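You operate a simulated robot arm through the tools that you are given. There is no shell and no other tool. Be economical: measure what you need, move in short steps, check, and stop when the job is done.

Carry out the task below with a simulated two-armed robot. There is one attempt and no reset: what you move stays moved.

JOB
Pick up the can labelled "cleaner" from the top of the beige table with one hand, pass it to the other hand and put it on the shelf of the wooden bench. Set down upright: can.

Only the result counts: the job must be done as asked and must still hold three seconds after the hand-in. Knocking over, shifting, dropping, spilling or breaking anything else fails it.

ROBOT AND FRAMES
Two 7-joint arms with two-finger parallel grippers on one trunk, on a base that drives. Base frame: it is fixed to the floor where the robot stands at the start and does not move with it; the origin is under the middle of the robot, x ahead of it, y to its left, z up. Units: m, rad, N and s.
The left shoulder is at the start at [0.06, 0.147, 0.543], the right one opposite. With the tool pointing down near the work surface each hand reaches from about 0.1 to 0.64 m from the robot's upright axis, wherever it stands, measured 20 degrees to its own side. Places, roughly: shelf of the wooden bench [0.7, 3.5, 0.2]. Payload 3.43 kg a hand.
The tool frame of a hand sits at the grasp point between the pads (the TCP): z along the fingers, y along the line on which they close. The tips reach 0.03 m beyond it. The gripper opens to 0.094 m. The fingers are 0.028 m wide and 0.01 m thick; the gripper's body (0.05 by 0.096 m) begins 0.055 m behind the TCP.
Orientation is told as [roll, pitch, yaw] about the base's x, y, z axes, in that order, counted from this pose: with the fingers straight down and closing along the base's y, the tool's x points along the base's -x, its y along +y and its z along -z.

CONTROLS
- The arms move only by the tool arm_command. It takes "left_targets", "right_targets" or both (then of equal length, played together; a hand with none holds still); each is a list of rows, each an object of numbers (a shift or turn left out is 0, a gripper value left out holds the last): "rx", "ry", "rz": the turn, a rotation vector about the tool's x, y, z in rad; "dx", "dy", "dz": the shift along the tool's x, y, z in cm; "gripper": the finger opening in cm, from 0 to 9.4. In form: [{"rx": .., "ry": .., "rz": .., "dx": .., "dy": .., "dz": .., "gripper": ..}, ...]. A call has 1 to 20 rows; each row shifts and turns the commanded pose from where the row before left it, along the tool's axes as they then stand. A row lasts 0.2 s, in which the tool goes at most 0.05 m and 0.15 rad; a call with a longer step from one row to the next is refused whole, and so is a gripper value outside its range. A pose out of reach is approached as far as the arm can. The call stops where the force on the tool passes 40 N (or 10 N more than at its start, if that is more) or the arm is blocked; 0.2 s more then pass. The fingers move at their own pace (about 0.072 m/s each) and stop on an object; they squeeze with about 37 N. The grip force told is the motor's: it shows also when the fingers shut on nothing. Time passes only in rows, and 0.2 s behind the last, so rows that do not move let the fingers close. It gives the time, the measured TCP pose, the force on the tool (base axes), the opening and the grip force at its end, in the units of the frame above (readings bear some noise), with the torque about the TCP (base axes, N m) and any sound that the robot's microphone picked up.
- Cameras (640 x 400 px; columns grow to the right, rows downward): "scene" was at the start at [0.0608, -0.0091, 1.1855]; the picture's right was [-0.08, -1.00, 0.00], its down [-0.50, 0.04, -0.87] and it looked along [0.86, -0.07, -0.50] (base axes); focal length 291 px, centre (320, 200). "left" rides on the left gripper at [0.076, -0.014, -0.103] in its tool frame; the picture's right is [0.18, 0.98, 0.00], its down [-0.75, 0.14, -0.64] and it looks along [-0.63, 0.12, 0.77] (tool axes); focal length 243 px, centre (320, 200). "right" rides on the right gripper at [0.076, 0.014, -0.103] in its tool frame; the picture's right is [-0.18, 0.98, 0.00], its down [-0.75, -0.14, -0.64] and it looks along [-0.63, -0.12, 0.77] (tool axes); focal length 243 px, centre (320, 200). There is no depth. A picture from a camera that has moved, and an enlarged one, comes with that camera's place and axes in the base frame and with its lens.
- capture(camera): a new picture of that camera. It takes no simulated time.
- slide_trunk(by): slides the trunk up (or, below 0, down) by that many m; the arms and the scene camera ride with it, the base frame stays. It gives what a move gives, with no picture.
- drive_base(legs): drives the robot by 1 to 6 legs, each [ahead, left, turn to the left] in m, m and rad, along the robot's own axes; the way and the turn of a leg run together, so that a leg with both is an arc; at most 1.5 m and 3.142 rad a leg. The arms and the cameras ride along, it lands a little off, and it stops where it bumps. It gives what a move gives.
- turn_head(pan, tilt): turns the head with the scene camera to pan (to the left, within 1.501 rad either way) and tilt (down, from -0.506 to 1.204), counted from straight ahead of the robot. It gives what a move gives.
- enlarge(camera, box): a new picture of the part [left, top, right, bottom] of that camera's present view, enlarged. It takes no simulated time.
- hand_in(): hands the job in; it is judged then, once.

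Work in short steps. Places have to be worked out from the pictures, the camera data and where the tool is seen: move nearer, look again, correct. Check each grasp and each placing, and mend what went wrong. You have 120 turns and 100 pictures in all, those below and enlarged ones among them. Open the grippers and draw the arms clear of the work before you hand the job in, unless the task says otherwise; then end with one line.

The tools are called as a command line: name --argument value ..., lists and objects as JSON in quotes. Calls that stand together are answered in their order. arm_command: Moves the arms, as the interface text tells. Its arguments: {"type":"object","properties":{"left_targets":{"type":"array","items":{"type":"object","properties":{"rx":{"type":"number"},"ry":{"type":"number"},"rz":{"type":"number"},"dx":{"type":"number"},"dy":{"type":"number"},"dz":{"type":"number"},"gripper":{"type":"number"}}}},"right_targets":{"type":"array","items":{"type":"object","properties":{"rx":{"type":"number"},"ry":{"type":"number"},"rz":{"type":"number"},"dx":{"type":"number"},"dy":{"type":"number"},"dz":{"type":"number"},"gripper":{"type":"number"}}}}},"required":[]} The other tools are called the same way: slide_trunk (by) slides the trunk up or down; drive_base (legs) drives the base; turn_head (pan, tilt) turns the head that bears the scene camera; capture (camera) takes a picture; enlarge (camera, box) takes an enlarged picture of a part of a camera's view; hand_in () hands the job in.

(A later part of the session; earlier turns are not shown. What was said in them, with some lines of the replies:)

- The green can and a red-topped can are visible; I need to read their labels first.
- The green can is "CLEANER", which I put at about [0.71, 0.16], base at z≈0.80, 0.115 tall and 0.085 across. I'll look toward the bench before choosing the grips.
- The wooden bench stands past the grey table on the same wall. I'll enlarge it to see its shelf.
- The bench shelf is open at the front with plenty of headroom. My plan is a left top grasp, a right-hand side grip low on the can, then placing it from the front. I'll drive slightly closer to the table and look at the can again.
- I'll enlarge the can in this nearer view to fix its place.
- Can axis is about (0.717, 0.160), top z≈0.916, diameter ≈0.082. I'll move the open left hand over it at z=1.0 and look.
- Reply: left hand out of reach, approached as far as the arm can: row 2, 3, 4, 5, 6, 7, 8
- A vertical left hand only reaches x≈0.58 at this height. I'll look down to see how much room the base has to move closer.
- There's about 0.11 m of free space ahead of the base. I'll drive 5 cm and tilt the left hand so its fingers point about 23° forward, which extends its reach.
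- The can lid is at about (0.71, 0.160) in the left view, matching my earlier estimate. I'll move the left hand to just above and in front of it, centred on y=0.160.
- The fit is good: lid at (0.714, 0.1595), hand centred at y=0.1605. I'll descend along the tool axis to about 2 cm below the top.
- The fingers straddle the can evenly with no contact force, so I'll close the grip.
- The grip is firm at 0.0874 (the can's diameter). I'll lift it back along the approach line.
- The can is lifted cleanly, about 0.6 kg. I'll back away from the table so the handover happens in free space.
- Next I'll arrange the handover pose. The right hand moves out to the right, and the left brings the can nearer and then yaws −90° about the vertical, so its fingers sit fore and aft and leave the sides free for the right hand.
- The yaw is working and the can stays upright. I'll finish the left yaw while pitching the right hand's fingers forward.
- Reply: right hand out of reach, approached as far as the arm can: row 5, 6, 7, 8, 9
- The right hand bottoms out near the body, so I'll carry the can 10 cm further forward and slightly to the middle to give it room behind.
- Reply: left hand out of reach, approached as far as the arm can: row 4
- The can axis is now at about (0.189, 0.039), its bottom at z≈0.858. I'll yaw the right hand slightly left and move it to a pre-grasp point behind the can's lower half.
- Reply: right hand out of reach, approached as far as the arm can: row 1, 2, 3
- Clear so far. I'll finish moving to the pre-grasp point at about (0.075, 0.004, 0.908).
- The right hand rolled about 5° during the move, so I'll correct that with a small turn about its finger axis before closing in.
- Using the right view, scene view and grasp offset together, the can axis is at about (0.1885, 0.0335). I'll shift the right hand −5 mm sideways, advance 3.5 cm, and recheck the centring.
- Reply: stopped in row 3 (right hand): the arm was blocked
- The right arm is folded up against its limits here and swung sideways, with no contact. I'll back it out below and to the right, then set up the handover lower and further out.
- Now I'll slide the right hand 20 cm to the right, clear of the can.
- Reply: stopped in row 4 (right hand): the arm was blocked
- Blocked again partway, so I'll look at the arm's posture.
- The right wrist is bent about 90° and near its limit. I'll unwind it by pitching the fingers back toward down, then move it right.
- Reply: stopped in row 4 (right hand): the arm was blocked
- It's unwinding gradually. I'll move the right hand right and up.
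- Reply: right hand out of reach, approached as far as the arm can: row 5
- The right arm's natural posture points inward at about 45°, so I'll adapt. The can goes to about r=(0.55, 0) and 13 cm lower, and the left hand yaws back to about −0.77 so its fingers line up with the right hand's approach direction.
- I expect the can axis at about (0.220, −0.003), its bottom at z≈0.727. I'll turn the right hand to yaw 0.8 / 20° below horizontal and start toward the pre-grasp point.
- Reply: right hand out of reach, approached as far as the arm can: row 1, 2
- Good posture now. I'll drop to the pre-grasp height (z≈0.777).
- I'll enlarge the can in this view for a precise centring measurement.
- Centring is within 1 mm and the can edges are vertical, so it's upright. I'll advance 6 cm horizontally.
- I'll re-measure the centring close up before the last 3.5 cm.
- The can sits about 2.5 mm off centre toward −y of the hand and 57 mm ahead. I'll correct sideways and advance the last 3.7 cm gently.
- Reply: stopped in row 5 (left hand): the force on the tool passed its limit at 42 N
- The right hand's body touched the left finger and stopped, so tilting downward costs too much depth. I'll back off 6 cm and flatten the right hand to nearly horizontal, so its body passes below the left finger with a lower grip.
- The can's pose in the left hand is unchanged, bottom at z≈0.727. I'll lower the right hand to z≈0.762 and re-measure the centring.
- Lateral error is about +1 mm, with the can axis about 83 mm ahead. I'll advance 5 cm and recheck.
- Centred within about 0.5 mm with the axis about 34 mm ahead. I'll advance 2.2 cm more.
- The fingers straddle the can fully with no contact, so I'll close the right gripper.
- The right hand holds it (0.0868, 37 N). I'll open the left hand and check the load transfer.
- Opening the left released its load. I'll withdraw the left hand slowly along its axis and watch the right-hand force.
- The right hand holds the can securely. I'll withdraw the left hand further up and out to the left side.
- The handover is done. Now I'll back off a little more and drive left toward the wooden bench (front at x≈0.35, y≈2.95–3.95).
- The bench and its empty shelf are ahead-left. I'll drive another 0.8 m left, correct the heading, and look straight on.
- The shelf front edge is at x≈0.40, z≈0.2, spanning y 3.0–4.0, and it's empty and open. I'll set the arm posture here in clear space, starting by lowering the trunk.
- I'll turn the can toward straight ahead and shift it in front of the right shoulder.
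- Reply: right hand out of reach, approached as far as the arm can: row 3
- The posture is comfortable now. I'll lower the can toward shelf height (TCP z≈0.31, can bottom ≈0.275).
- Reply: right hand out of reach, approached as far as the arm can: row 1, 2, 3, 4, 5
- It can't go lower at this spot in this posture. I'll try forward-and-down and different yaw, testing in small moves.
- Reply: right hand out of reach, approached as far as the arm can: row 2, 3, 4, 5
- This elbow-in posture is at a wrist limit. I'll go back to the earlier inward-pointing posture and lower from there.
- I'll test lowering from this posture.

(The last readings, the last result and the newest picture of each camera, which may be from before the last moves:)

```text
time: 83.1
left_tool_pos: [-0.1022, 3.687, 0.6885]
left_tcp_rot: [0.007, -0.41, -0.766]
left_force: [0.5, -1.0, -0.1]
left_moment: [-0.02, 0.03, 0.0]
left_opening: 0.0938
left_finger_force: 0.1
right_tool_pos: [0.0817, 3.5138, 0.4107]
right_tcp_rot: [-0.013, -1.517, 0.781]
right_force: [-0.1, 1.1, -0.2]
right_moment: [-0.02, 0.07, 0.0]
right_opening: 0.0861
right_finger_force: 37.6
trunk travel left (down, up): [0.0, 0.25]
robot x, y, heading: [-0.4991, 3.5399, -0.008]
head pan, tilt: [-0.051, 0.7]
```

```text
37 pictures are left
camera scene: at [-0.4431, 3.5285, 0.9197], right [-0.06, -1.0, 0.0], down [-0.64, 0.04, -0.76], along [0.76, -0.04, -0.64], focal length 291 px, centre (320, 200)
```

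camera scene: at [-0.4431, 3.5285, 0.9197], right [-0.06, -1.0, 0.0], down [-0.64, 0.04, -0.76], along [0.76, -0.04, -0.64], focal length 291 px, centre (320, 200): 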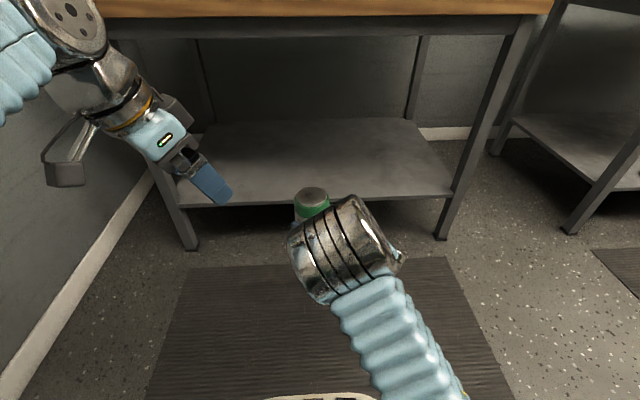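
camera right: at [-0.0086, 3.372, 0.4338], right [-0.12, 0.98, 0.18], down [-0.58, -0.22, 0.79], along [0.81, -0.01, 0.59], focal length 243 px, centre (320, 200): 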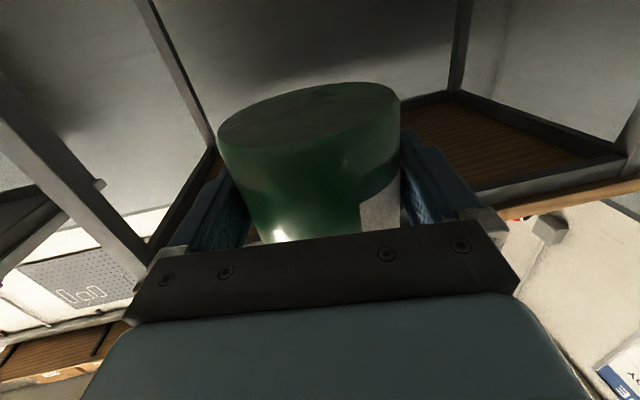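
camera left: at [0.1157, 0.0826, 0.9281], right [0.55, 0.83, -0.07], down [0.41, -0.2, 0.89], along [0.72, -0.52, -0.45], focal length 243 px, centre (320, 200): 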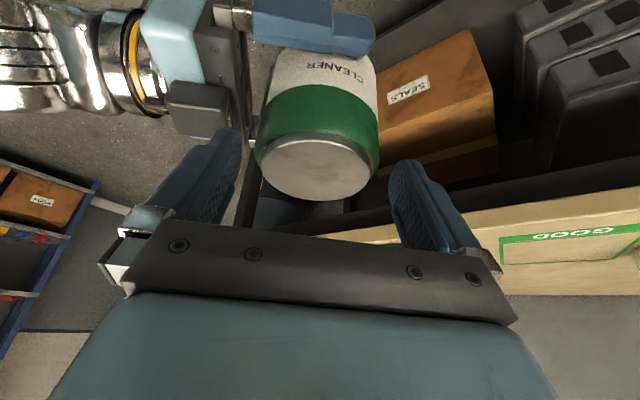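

It lowers freely here, so I'll continue down another 11 cm.

arm_command --right_targets '[{"dx": 3}, {"dx": 3}, {"dx": 3}, {"dx": 2}, {}]'

capture --camera "scene"

capture --camera "left"

```text
time: 84.3
left_tool_pos: [-0.1022, 3.6865, 0.6895]
left_tcp_rot: [0.007, -0.409, -0.766]
left_force: [-1.0, 0.0, 0.6]
left_moment: [-0.01, -0.02, -0.02]
left_opening: 0.094
left_finger_force: 0.1
right_tool_pos: [0.0781, 3.5101, 0.3005]
right_tcp_rot: [-0.021, -1.515, 0.788]
right_force: [-0.2, 1.0, 0.6]
right_moment: [-0.01, 0.01, 0.01]
right_opening: 0.0862
right_finger_force: 36.5
trunk travel left (down, up): [0.0, 0.25]
robot x, y, heading: [-0.5006, 3.5356, -0.004]
head pan, tilt: [-0.051, 0.7]
```

```text
36 pictures are left
camera scene: at [-0.4431, 3.5284, 0.9197], right [-0.06, -1.0, 0.0], down [-0.64, 0.04, -0.76], along [0.76, -0.04, -0.64], focal length 291 px, centre (320, 200)
```

scene: 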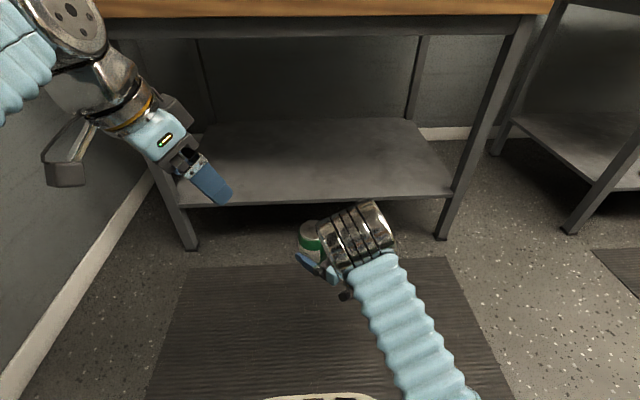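

```text
35 pictures are left
camera left: at [-0.1927, 3.7524, 0.7546], right [0.56, 0.83, -0.07], down [0.41, -0.2, 0.89], along [0.72, -0.52, -0.45], focal length 243 px, centre (320, 200)
```

left: 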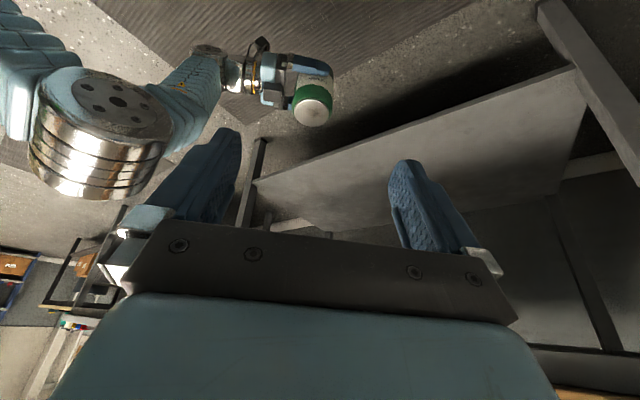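

The left camera now gives a useful side view. I'll try turning the right hand's yaw back toward straight ahead at this height.

arm_command --right_targets '[{"rx": 0.133, "rz": 0.0073}, {"rx": 0.133, "rz": 0.0073}, {"rx": 0.133, "rz": 0.0073}, {}]'

```text
time: 85.3
left_tool_pos: [-0.1025, 3.6863, 0.6901]
left_tcp_rot: [0.006, -0.408, -0.766]
left_force: [0.5, -0.8, 0.3]
left_moment: [-0.01, 0.0, -0.01]
left_opening: 0.0943
left_finger_force: 0.2
right_tool_pos: [0.0825, 3.4982, 0.3035]
right_tcp_rot: [0.042, -1.516, 0.466]
right_force: [-0.2, -0.5, 1.0]
right_moment: [0.01, 0.06, 0.0]
right_opening: 0.0861
right_finger_force: 36.6
right hand out of reach, approached as far as the arm can: row 2, 3
trunk travel left (down, up): [0.0, 0.25]
robot x, y, heading: [-0.4995, 3.5327, -0.006]
head pan, tilt: [-0.051, 0.7]
```

Yaw is down to about 0.5; turning the base by −0.5 will supply the rest. First I'll retract the left hand so it can't meet the bench.

arm_command --left_targets '[{"dx": 2.74, "dy": -1.71, "dz": -1.18}, {"dx": 2.74, "dy": -1.71, "dz": -1.18}, {"dx": 2.74, "dy": -1.71, "dz": -1.18}, {"dx": 2.74, "dy": -1.71, "dz": -1.18}, {"dx": 2.74, "dy": -1.71, "dz": -1.18}, {"dx": 2.74, "dy": -1.71, "dz": -1.18}, {}]'

capture --camera "left"

capture --camera "right"

```text
time: 86.9
left_tool_pos: [-0.302, 3.7363, 0.6877]
left_tcp_rot: [0.007, -0.408, -0.768]
left_force: [0.4, -0.9, 0.3]
left_moment: [-0.01, 0.01, -0.01]
left_opening: 0.094
left_finger_force: 0.0
right_tool_pos: [0.0821, 3.4976, 0.3021]
right_tcp_rot: [0.043, -1.515, 0.468]
right_force: [-1.6, 0.6, -0.3]
right_moment: [-0.02, 0.04, 0.0]
right_opening: 0.0862
right_finger_force: 37.7
trunk travel left (down, up): [0.0, 0.25]
robot x, y, heading: [-0.4971, 3.5345, -0.004]
head pan, tilt: [-0.051, 0.7]
```

```text
34 pictures are left
camera left: at [-0.3931, 3.8029, 0.7537], right [0.56, 0.83, -0.07], down [0.41, -0.2, 0.89], along [0.72, -0.52, -0.45], focal length 243 px, centre (320, 200)
```

left: 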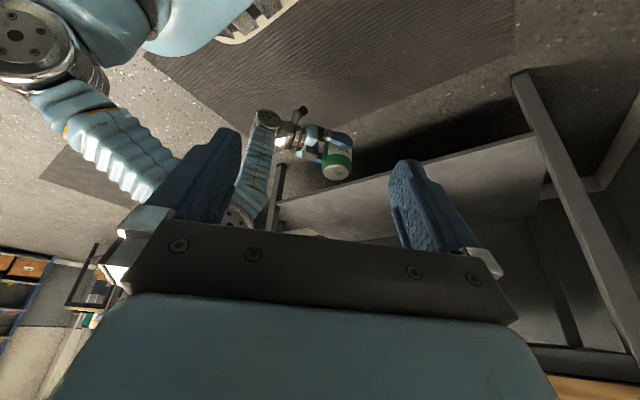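

```text
33 pictures are left
camera right: at [-0.0171, 3.4579, 0.233], right [-0.47, 0.86, 0.19], down [-0.45, -0.42, 0.79], along [0.76, 0.29, 0.59], focal length 243 px, centre (320, 200)
```

right: 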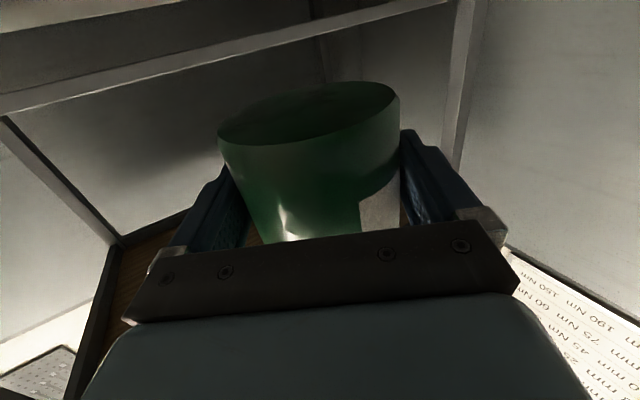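

I'll enlarge the right view to check the can is still upright in the grip.

enlarge --camera "right" --box '[160, 50, 480, 250]'

enlarge --camera "left" --box '[260, 90, 400, 200]'

```text
2.00 times, centred on (320, 150) of right
camera zoom: at [-0.0171, 3.4579, 0.233], right [-0.47, 0.86, 0.19], down [-0.45, -0.42, 0.79], along [0.76, 0.29, 0.59], focal length 485 px, centre (320, 300)
```

zoom: 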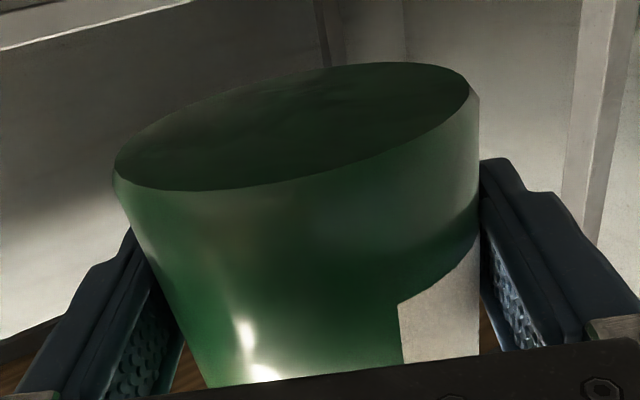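

```text
3.64 times, centred on (330, 145) of left
camera zoom: at [-0.3931, 3.8029, 0.7537], right [0.56, 0.83, -0.07], down [0.41, -0.2, 0.89], along [0.72, -0.52, -0.45], focal length 882 px, centre (284, 400)
```

zoom: 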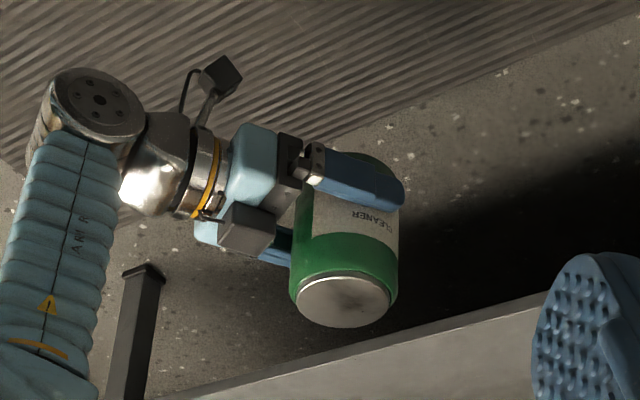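

The can is upright in the grip (within about 0.5°), with its bottom 3.6 cm below the TCP. I'll turn the base −0.5 and move to a staging point short of the shelf.

drive_base --legs '[[0, 0, -0.496], [0.2, 0.254, 0]]'

turn_head --pan 0.25 --tilt 0.85

capture --camera "scene"

capture --camera "left"

```text
time: 90.5
left_tool_pos: [0.0742, 3.7358, 0.6878]
left_tcp_rot: [0.008, -0.408, -1.277]
left_force: [-0.7, -0.2, 0.4]
left_moment: [0.01, -0.03, 0.02]
left_opening: 0.0938
left_finger_force: 0.0
right_tool_pos: [0.2939, 3.3392, 0.3032]
right_tcp_rot: [0.044, -1.516, -0.043]
right_force: [0.6, 0.0, 0.0]
right_moment: [0.0, 0.05, -0.02]
right_opening: 0.0859
right_finger_force: 36.9
trunk travel left (down, up): [0.0, 0.25]
robot x, y, heading: [-0.1961, 3.6611, -0.516]
head pan, tilt: [-0.051, 0.7]
```

```text
time: 91.3
left_tool_pos: [0.0743, 3.7349, 0.6886]
left_tcp_rot: [0.007, -0.409, -1.276]
left_force: [0.0, 0.8, 0.1]
left_moment: [-0.01, 0.01, -0.01]
left_opening: 0.0941
left_finger_force: 0.0
right_tool_pos: [0.2933, 3.3396, 0.3044]
right_tcp_rot: [0.044, -1.516, -0.043]
right_force: [0.2, -0.1, 0.5]
right_moment: [-0.01, 0.09, 0.02]
right_opening: 0.0863
right_finger_force: 37.0
trunk travel left (down, up): [0.0, 0.25]
robot x, y, heading: [-0.1964, 3.6522, -0.519]
head pan, tilt: [0.25, 0.85]
```

```text
30 pictures are left
camera scene: at [-0.1461, 3.6472, 0.9075], right [-0.26, -0.96, 0.0], down [-0.72, 0.2, -0.66], along [0.64, -0.17, -0.75], focal length 291 px, centre (320, 200)
```

scene: 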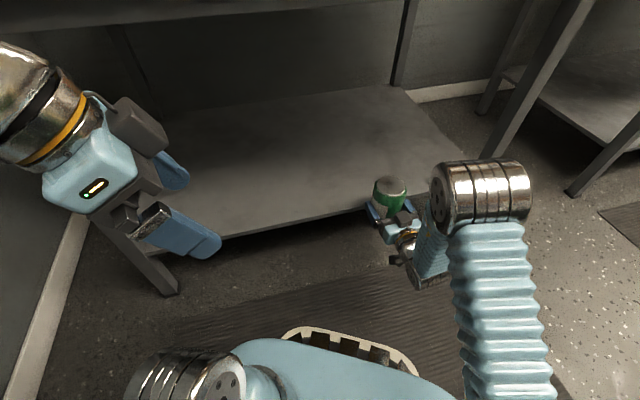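

```text
29 pictures are left
camera left: at [0.0273, 3.8367, 0.7538], right [0.89, 0.45, -0.07], down [0.26, -0.38, 0.89], along [0.37, -0.81, -0.45], focal length 243 px, centre (320, 200)
```

left: 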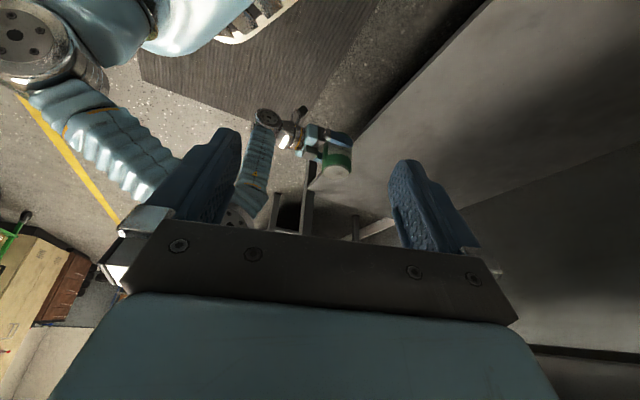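

The can is at (0.309, 3.34), bottom z≈0.268, with the hand pointing squarely at the bench. The shelf edge is at x≈0.385. I'll drive 0.143 m toward the bench to bring the can over the shelf.

drive_base --legs '[[0.124, 0.071, 0]]'

capture --camera "scene"

capture --camera "right"

capture --camera "left"

```text
time: 92.7
left_tool_pos: [0.2188, 3.737, 0.6889]
left_tcp_rot: [0.008, -0.406, -1.276]
left_force: [-1.0, 0.0, 0.7]
left_moment: [-0.03, 0.0, -0.01]
left_opening: 0.0939
left_finger_force: 0.1
right_tool_pos: [0.438, 3.3396, 0.3024]
right_tcp_rot: [0.044, -1.514, -0.04]
right_force: [0.4, 0.4, 0.0]
right_moment: [0.02, 0.04, 0.03]
right_opening: 0.0861
right_finger_force: 36.7
trunk travel left (down, up): [0.0, 0.25]
robot x, y, heading: [-0.0497, 3.6587, -0.52]
head pan, tilt: [0.25, 0.85]
```

```text
28 pictures are left
camera scene: at [-0.0017, 3.6483, 0.9075], right [-0.26, -0.96, 0.0], down [-0.73, 0.2, -0.66], along [0.64, -0.17, -0.75], focal length 291 px, centre (320, 200)
```

scene: 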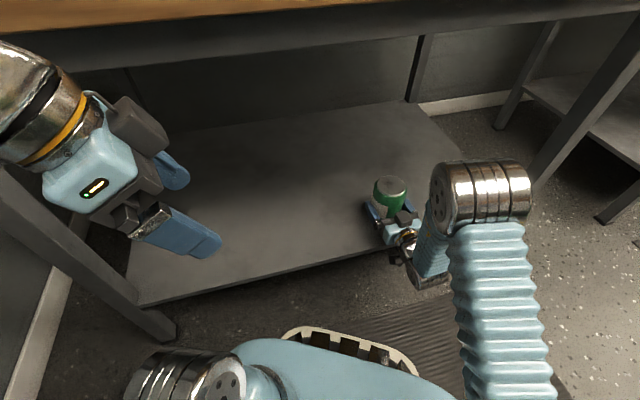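

```text
27 pictures are left
camera right: at [0.3316, 3.3541, 0.233], right [0.01, 0.98, 0.19], down [-0.6, -0.14, 0.79], along [0.8, -0.12, 0.59], focal length 243 px, centre (320, 200)
```

right: 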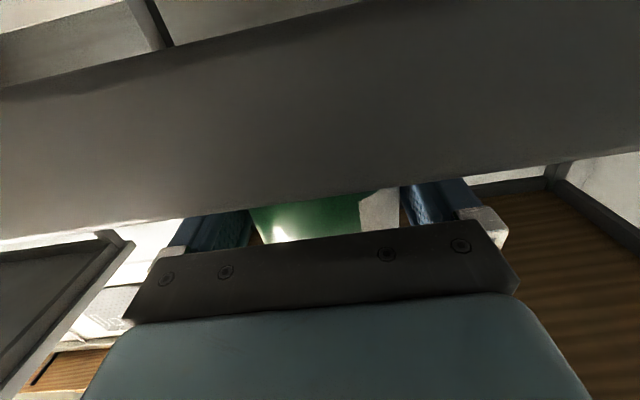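

```text
26 pictures are left
camera left: at [0.1715, 3.8379, 0.7538], right [0.89, 0.45, -0.07], down [0.26, -0.38, 0.89], along [0.38, -0.81, -0.45], focal length 243 px, centre (320, 200)
```

left: 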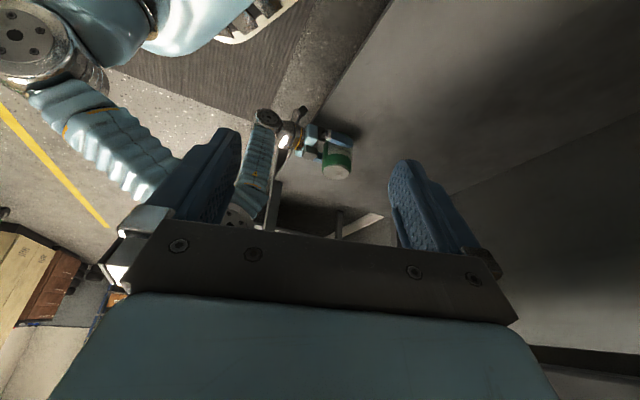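

The right camera shows the shelf's front edge is higher and nearer than the rough figure: top z≈0.246, edge x≈0.349. The can is only about 2 cm above it and the wrist camera is close to the edge. I'll back off 2.5 cm and recheck by parallax.

drive_base --legs '[[-0.0217, -0.0124, 0]]'

capture --camera "right"

enlarge --camera "left" --box '[250, 60, 410, 200]'

```text
time: 93.5
left_tool_pos: [0.1926, 3.7378, 0.6881]
left_tcp_rot: [0.007, -0.408, -1.275]
left_force: [-0.2, -0.5, -0.6]
left_moment: [0.02, 0.02, 0.0]
left_opening: 0.0942
left_finger_force: 0.0
right_tool_pos: [0.4126, 3.3395, 0.3028]
right_tcp_rot: [0.046, -1.517, -0.043]
right_force: [0.2, 0.1, -0.7]
right_moment: [-0.05, 0.04, 0.02]
right_opening: 0.0861
right_finger_force: 36.9
trunk travel left (down, up): [0.0, 0.25]
robot x, y, heading: [-0.0794, 3.6563, -0.51]
head pan, tilt: [0.25, 0.85]
```

```text
25 pictures are left
camera right: at [0.3064, 3.3541, 0.2329], right [0.01, 0.98, 0.19], down [-0.6, -0.14, 0.79], along [0.8, -0.12, 0.59], focal length 243 px, centre (320, 200)
```

right: 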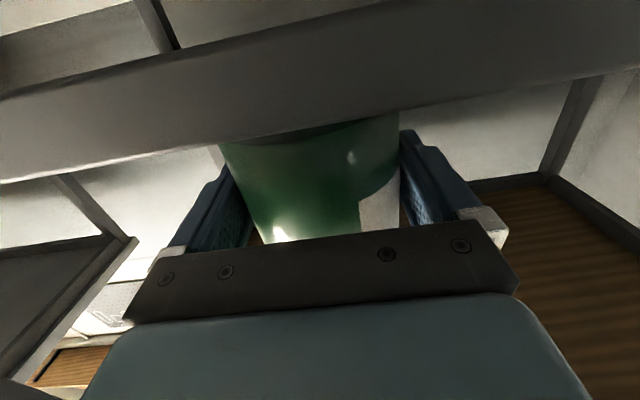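

```text
2.86 times, centred on (330, 130) of left
camera zoom: at [0.1463, 3.8379, 0.7538], right [0.89, 0.45, -0.07], down [0.26, -0.38, 0.89], along [0.38, -0.81, -0.45], focal length 693 px, centre (291, 400)
```

zoom: 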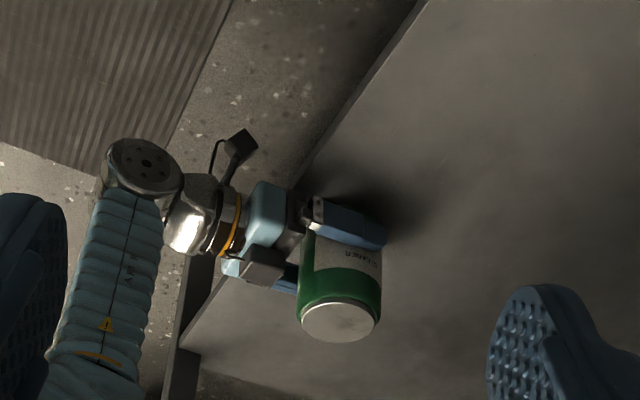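

Parallax puts the shelf top at z≈0.252 and its edge at x≈0.357. The can bottom is about 1.5 cm above, with the can centre 7 cm inside. I'll lower in small steps, watching the force.

arm_command --right_targets '[{"dx": 0.4}, {"dx": 0.4}, {"dx": 0.3}, {}]'

capture --camera "right"

```text
time: 94.5
left_tool_pos: [0.1925, 3.7365, 0.6894]
left_tcp_rot: [0.006, -0.409, -1.276]
left_force: [-0.2, -0.5, 0.1]
left_moment: [-0.01, -0.02, -0.01]
left_opening: 0.0939
left_finger_force: 0.0
right_tool_pos: [0.4122, 3.3402, 0.2893]
right_tcp_rot: [0.063, -1.514, -0.061]
right_force: [0.8, 0.0, -0.1]
right_moment: [0.0, 0.08, 0.02]
right_opening: 0.0859
right_finger_force: 37.0
trunk travel left (down, up): [0.0, 0.25]
robot x, y, heading: [-0.0763, 3.6556, -0.517]
head pan, tilt: [0.25, 0.85]
```

```text
23 pictures are left
camera right: at [0.3059, 3.3537, 0.2215], right [0.01, 0.98, 0.19], down [-0.6, -0.15, 0.79], along [0.8, -0.12, 0.59], focal length 243 px, centre (320, 200)
```

right: 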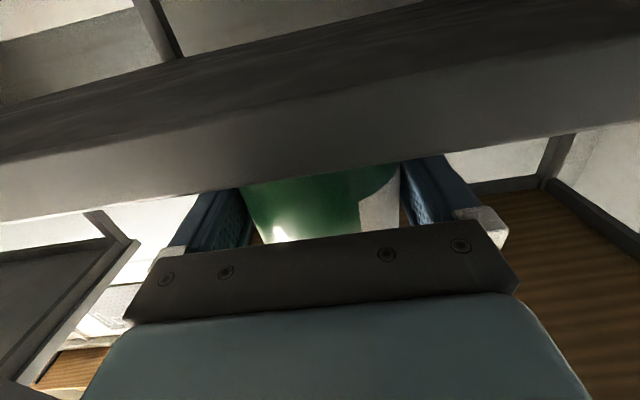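

Consistent: shelf top z≈0.251, can bottom ≈0.253. I'll make a few more millimetre steps to contact.

arm_command --right_targets '[{"dx": 0.15}, {"dx": 0.15}, {}]'

```text
time: 95.3
left_tool_pos: [0.1929, 3.7371, 0.6891]
left_tcp_rot: [0.008, -0.407, -1.277]
left_force: [0.1, -0.1, 0.1]
left_moment: [0.0, -0.04, -0.01]
left_opening: 0.094
left_finger_force: 0.0
right_tool_pos: [0.4127, 3.3396, 0.2896]
right_tcp_rot: [0.056, -1.517, -0.05]
right_force: [-3.0, 0.1, 6.8]
right_moment: [-0.1, 0.02, -0.03]
right_opening: 0.0861
right_finger_force: 37.0
trunk travel left (down, up): [0.0, 0.25]
robot x, y, heading: [-0.0801, 3.6574, -0.512]
head pan, tilt: [0.25, 0.85]
```

Contact: +6.8 N upward. I'll press one more millimetre so the base sits flat, then check.

arm_command --right_targets '[{"dx": 0.1}, {}]'

enlarge --camera "left" --box '[270, 80, 390, 190]'

```text
time: 95.9
left_tool_pos: [0.1938, 3.7372, 0.689]
left_tcp_rot: [0.01, -0.409, -1.275]
left_force: [0.9, -0.9, 0.5]
left_moment: [-0.01, 0.0, -0.01]
left_opening: 0.0939
left_finger_force: 0.0
right_tool_pos: [0.4115, 3.3395, 0.2915]
right_tcp_rot: [0.054, -1.522, -0.05]
right_force: [1.5, -1.5, 18.4]
right_moment: [0.12, 0.5, -0.05]
right_opening: 0.0863
right_finger_force: 36.7
trunk travel left (down, up): [0.0, 0.25]
robot x, y, heading: [-0.077, 3.6561, -0.513]
head pan, tilt: [0.25, 0.85]
```

```text
3.64 times, centred on (330, 135) of left
camera zoom: at [0.1455, 3.8385, 0.7542], right [0.89, 0.45, -0.07], down [0.26, -0.38, 0.89], along [0.38, -0.81, -0.45], focal length 882 px, centre (284, 436)
```

zoom: 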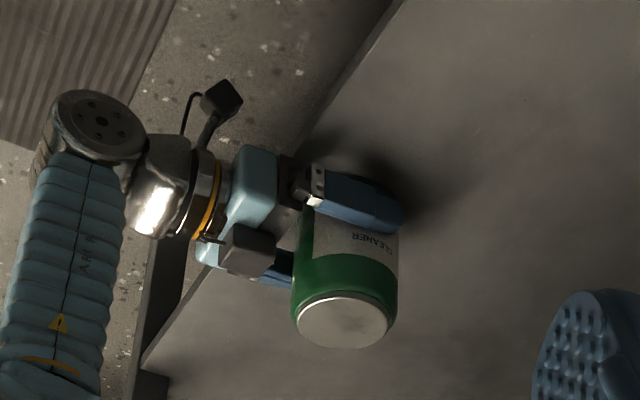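

It's firmly seated on the shelf. I'll ease off 1 mm and open the right gripper.

arm_command --right_targets '[{"dx": -0.1}, {}, {"gripper": 9.4}, {}, {}]'

enlarge --camera "left" --box '[270, 80, 390, 190]'

capture --camera "right"

```text
time: 97.1
left_tool_pos: [0.1931, 3.7365, 0.6891]
left_tcp_rot: [0.008, -0.408, -1.277]
left_force: [-1.1, -0.6, 0.4]
left_moment: [-0.03, 0.01, 0.02]
left_opening: 0.0941
left_finger_force: 0.0
right_tool_pos: [0.4113, 3.3394, 0.289]
right_tcp_rot: [0.057, -1.516, -0.053]
right_force: [-0.1, -0.5, -0.8]
right_moment: [0.02, -0.02, -0.01]
right_opening: 0.094
right_finger_force: 0.1
trunk travel left (down, up): [0.0, 0.25]
robot x, y, heading: [-0.0825, 3.6534, -0.516]
head pan, tilt: [0.25, 0.85]
```

```text
3.64 times, centred on (330, 135) of left
camera zoom: at [0.1461, 3.8381, 0.7538], right [0.89, 0.45, -0.07], down [0.26, -0.38, 0.89], along [0.38, -0.81, -0.45], focal length 882 px, centre (284, 436)
```

zoom: 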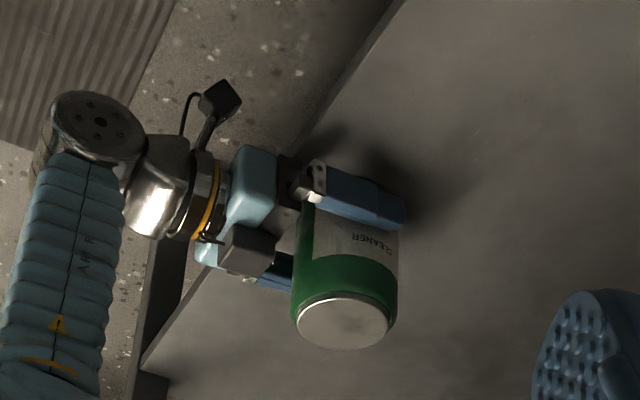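

```text
20 pictures are left
camera right: at [0.3055, 3.3532, 0.2196], right [0.01, 0.98, 0.19], down [-0.6, -0.15, 0.79], along [0.8, -0.12, 0.59], focal length 243 px, centre (320, 200)
```

right: 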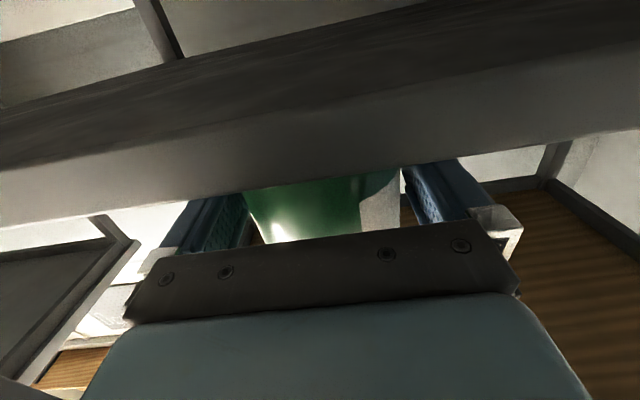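

The can stands on its own. I'll withdraw the hand straight back in small steps, watching for side force.

arm_command --right_targets '[{"dz": -1}, {"dz": -1}, {}]'

capture --camera "right"

```text
time: 97.9
left_tool_pos: [0.1937, 3.7365, 0.6894]
left_tcp_rot: [0.007, -0.407, -1.275]
left_force: [0.2, -0.1, 0.2]
left_moment: [0.0, -0.02, 0.0]
left_opening: 0.0938
left_finger_force: 0.1
right_tool_pos: [0.3919, 3.3406, 0.2894]
right_tcp_rot: [0.043, -1.516, -0.043]
right_force: [0.5, -0.6, 1.1]
right_moment: [-0.04, -0.02, -0.01]
right_opening: 0.0938
right_finger_force: 0.0
trunk travel left (down, up): [0.0, 0.25]
robot x, y, heading: [-0.0752, 3.6574, -0.514]
head pan, tilt: [0.25, 0.85]
```

```text
19 pictures are left
camera right: at [0.2857, 3.3534, 0.22], right [0.01, 0.98, 0.19], down [-0.6, -0.14, 0.79], along [0.8, -0.12, 0.59], focal length 243 px, centre (320, 200)
```

right: 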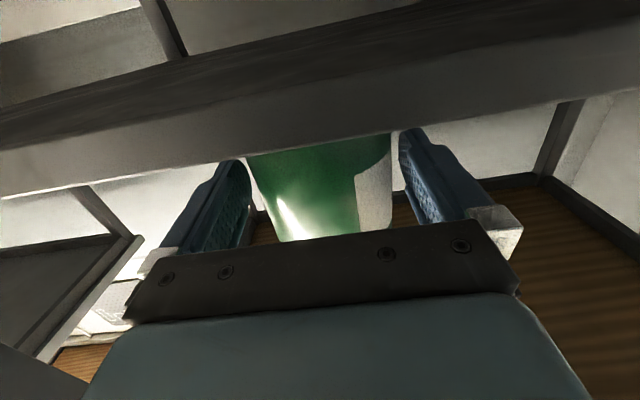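

Clean and centred, no side force. I'll continue straight back.

arm_command --right_targets '[{"dz": -1}, {"dz": -1}, {"dz": -1}, {"dz": -1}, {}]'

capture --camera "right"

```text
time: 99.1
left_tool_pos: [0.1938, 3.7374, 0.6897]
left_tcp_rot: [0.007, -0.407, -1.276]
left_force: [0.2, -0.6, 0.5]
left_moment: [0.0, 0.0, -0.02]
left_opening: 0.094
left_finger_force: 0.1
right_tool_pos: [0.3518, 3.3403, 0.2924]
right_tcp_rot: [0.04, -1.515, -0.038]
right_force: [-0.9, -0.8, 0.9]
right_moment: [-0.03, 0.0, 0.02]
right_opening: 0.0941
right_finger_force: 0.1
trunk travel left (down, up): [0.0, 0.25]
robot x, y, heading: [-0.0729, 3.6569, -0.52]
head pan, tilt: [0.25, 0.85]
```

```text
18 pictures are left
camera right: at [0.2456, 3.3539, 0.2227], right [0.01, 0.98, 0.19], down [-0.6, -0.14, 0.79], along [0.8, -0.12, 0.59], focal length 243 px, centre (320, 200)
```

right: 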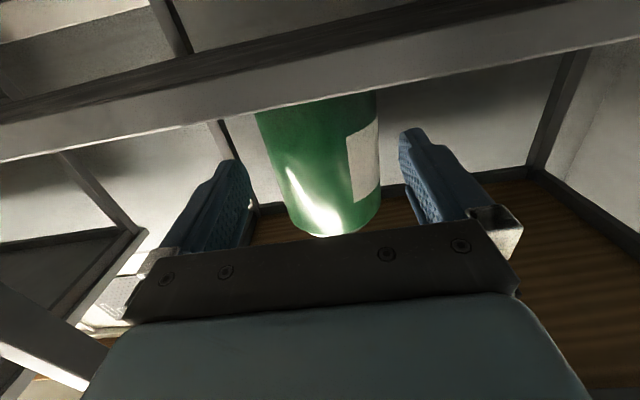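

The fingers have cleared the can. I'll drive the base straight back, then view the result.

drive_base --legs '[[-0.217, -0.124, 0]]'

capture --camera "scene"

capture --camera "right"

```text
time: 100.9
left_tool_pos: [-0.0538, 3.7356, 0.6889]
left_tcp_rot: [0.008, -0.407, -1.276]
left_force: [0.9, 1.1, -0.2]
left_moment: [-0.01, 0.01, -0.03]
left_opening: 0.0939
left_finger_force: 0.1
right_tool_pos: [0.1065, 3.338, 0.2928]
right_tcp_rot: [0.041, -1.517, -0.039]
right_force: [-0.9, -0.6, -0.3]
right_moment: [0.0, 0.01, 0.02]
right_opening: 0.094
right_finger_force: 0.0
trunk travel left (down, up): [0.0, 0.25]
robot x, y, heading: [-0.3242, 3.6554, -0.515]
head pan, tilt: [0.25, 0.85]
```

```text
17 pictures are left
camera scene: at [-0.2727, 3.6471, 0.9075], right [-0.26, -0.96, 0.0], down [-0.72, 0.2, -0.66], along [0.64, -0.17, -0.75], focal length 291 px, centre (320, 200)
```

scene: 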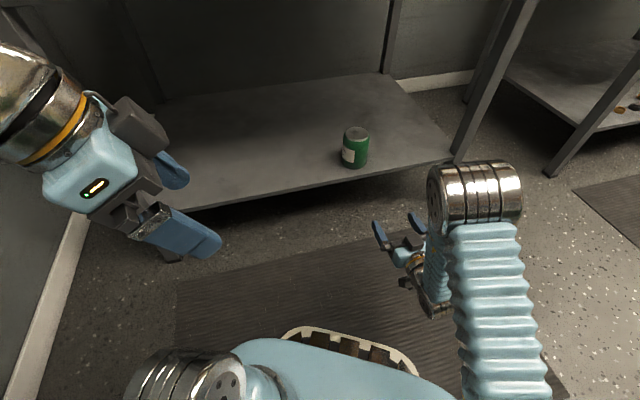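

```text
16 pictures are left
camera right: at [0.0001, 3.3524, 0.2227], right [0.01, 0.98, 0.19], down [-0.6, -0.14, 0.79], along [0.8, -0.12, 0.59], focal length 243 px, centre (320, 200)
```

right: 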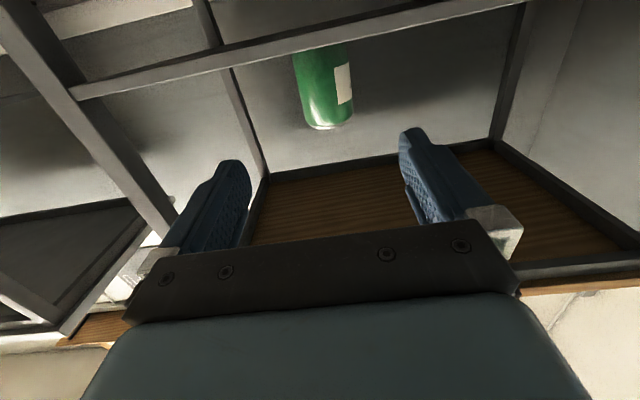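

The can stands upright on the wooden bench's shelf, both grippers are open and both arms are clear. Handing in.

hand_in

```text
The job is handed in.
```

The "cleaner" can was picked up with the left hand, passed to the right, and now stands upright on the wooden bench's shelf; both grippers are open and clear, and the job is handed in.
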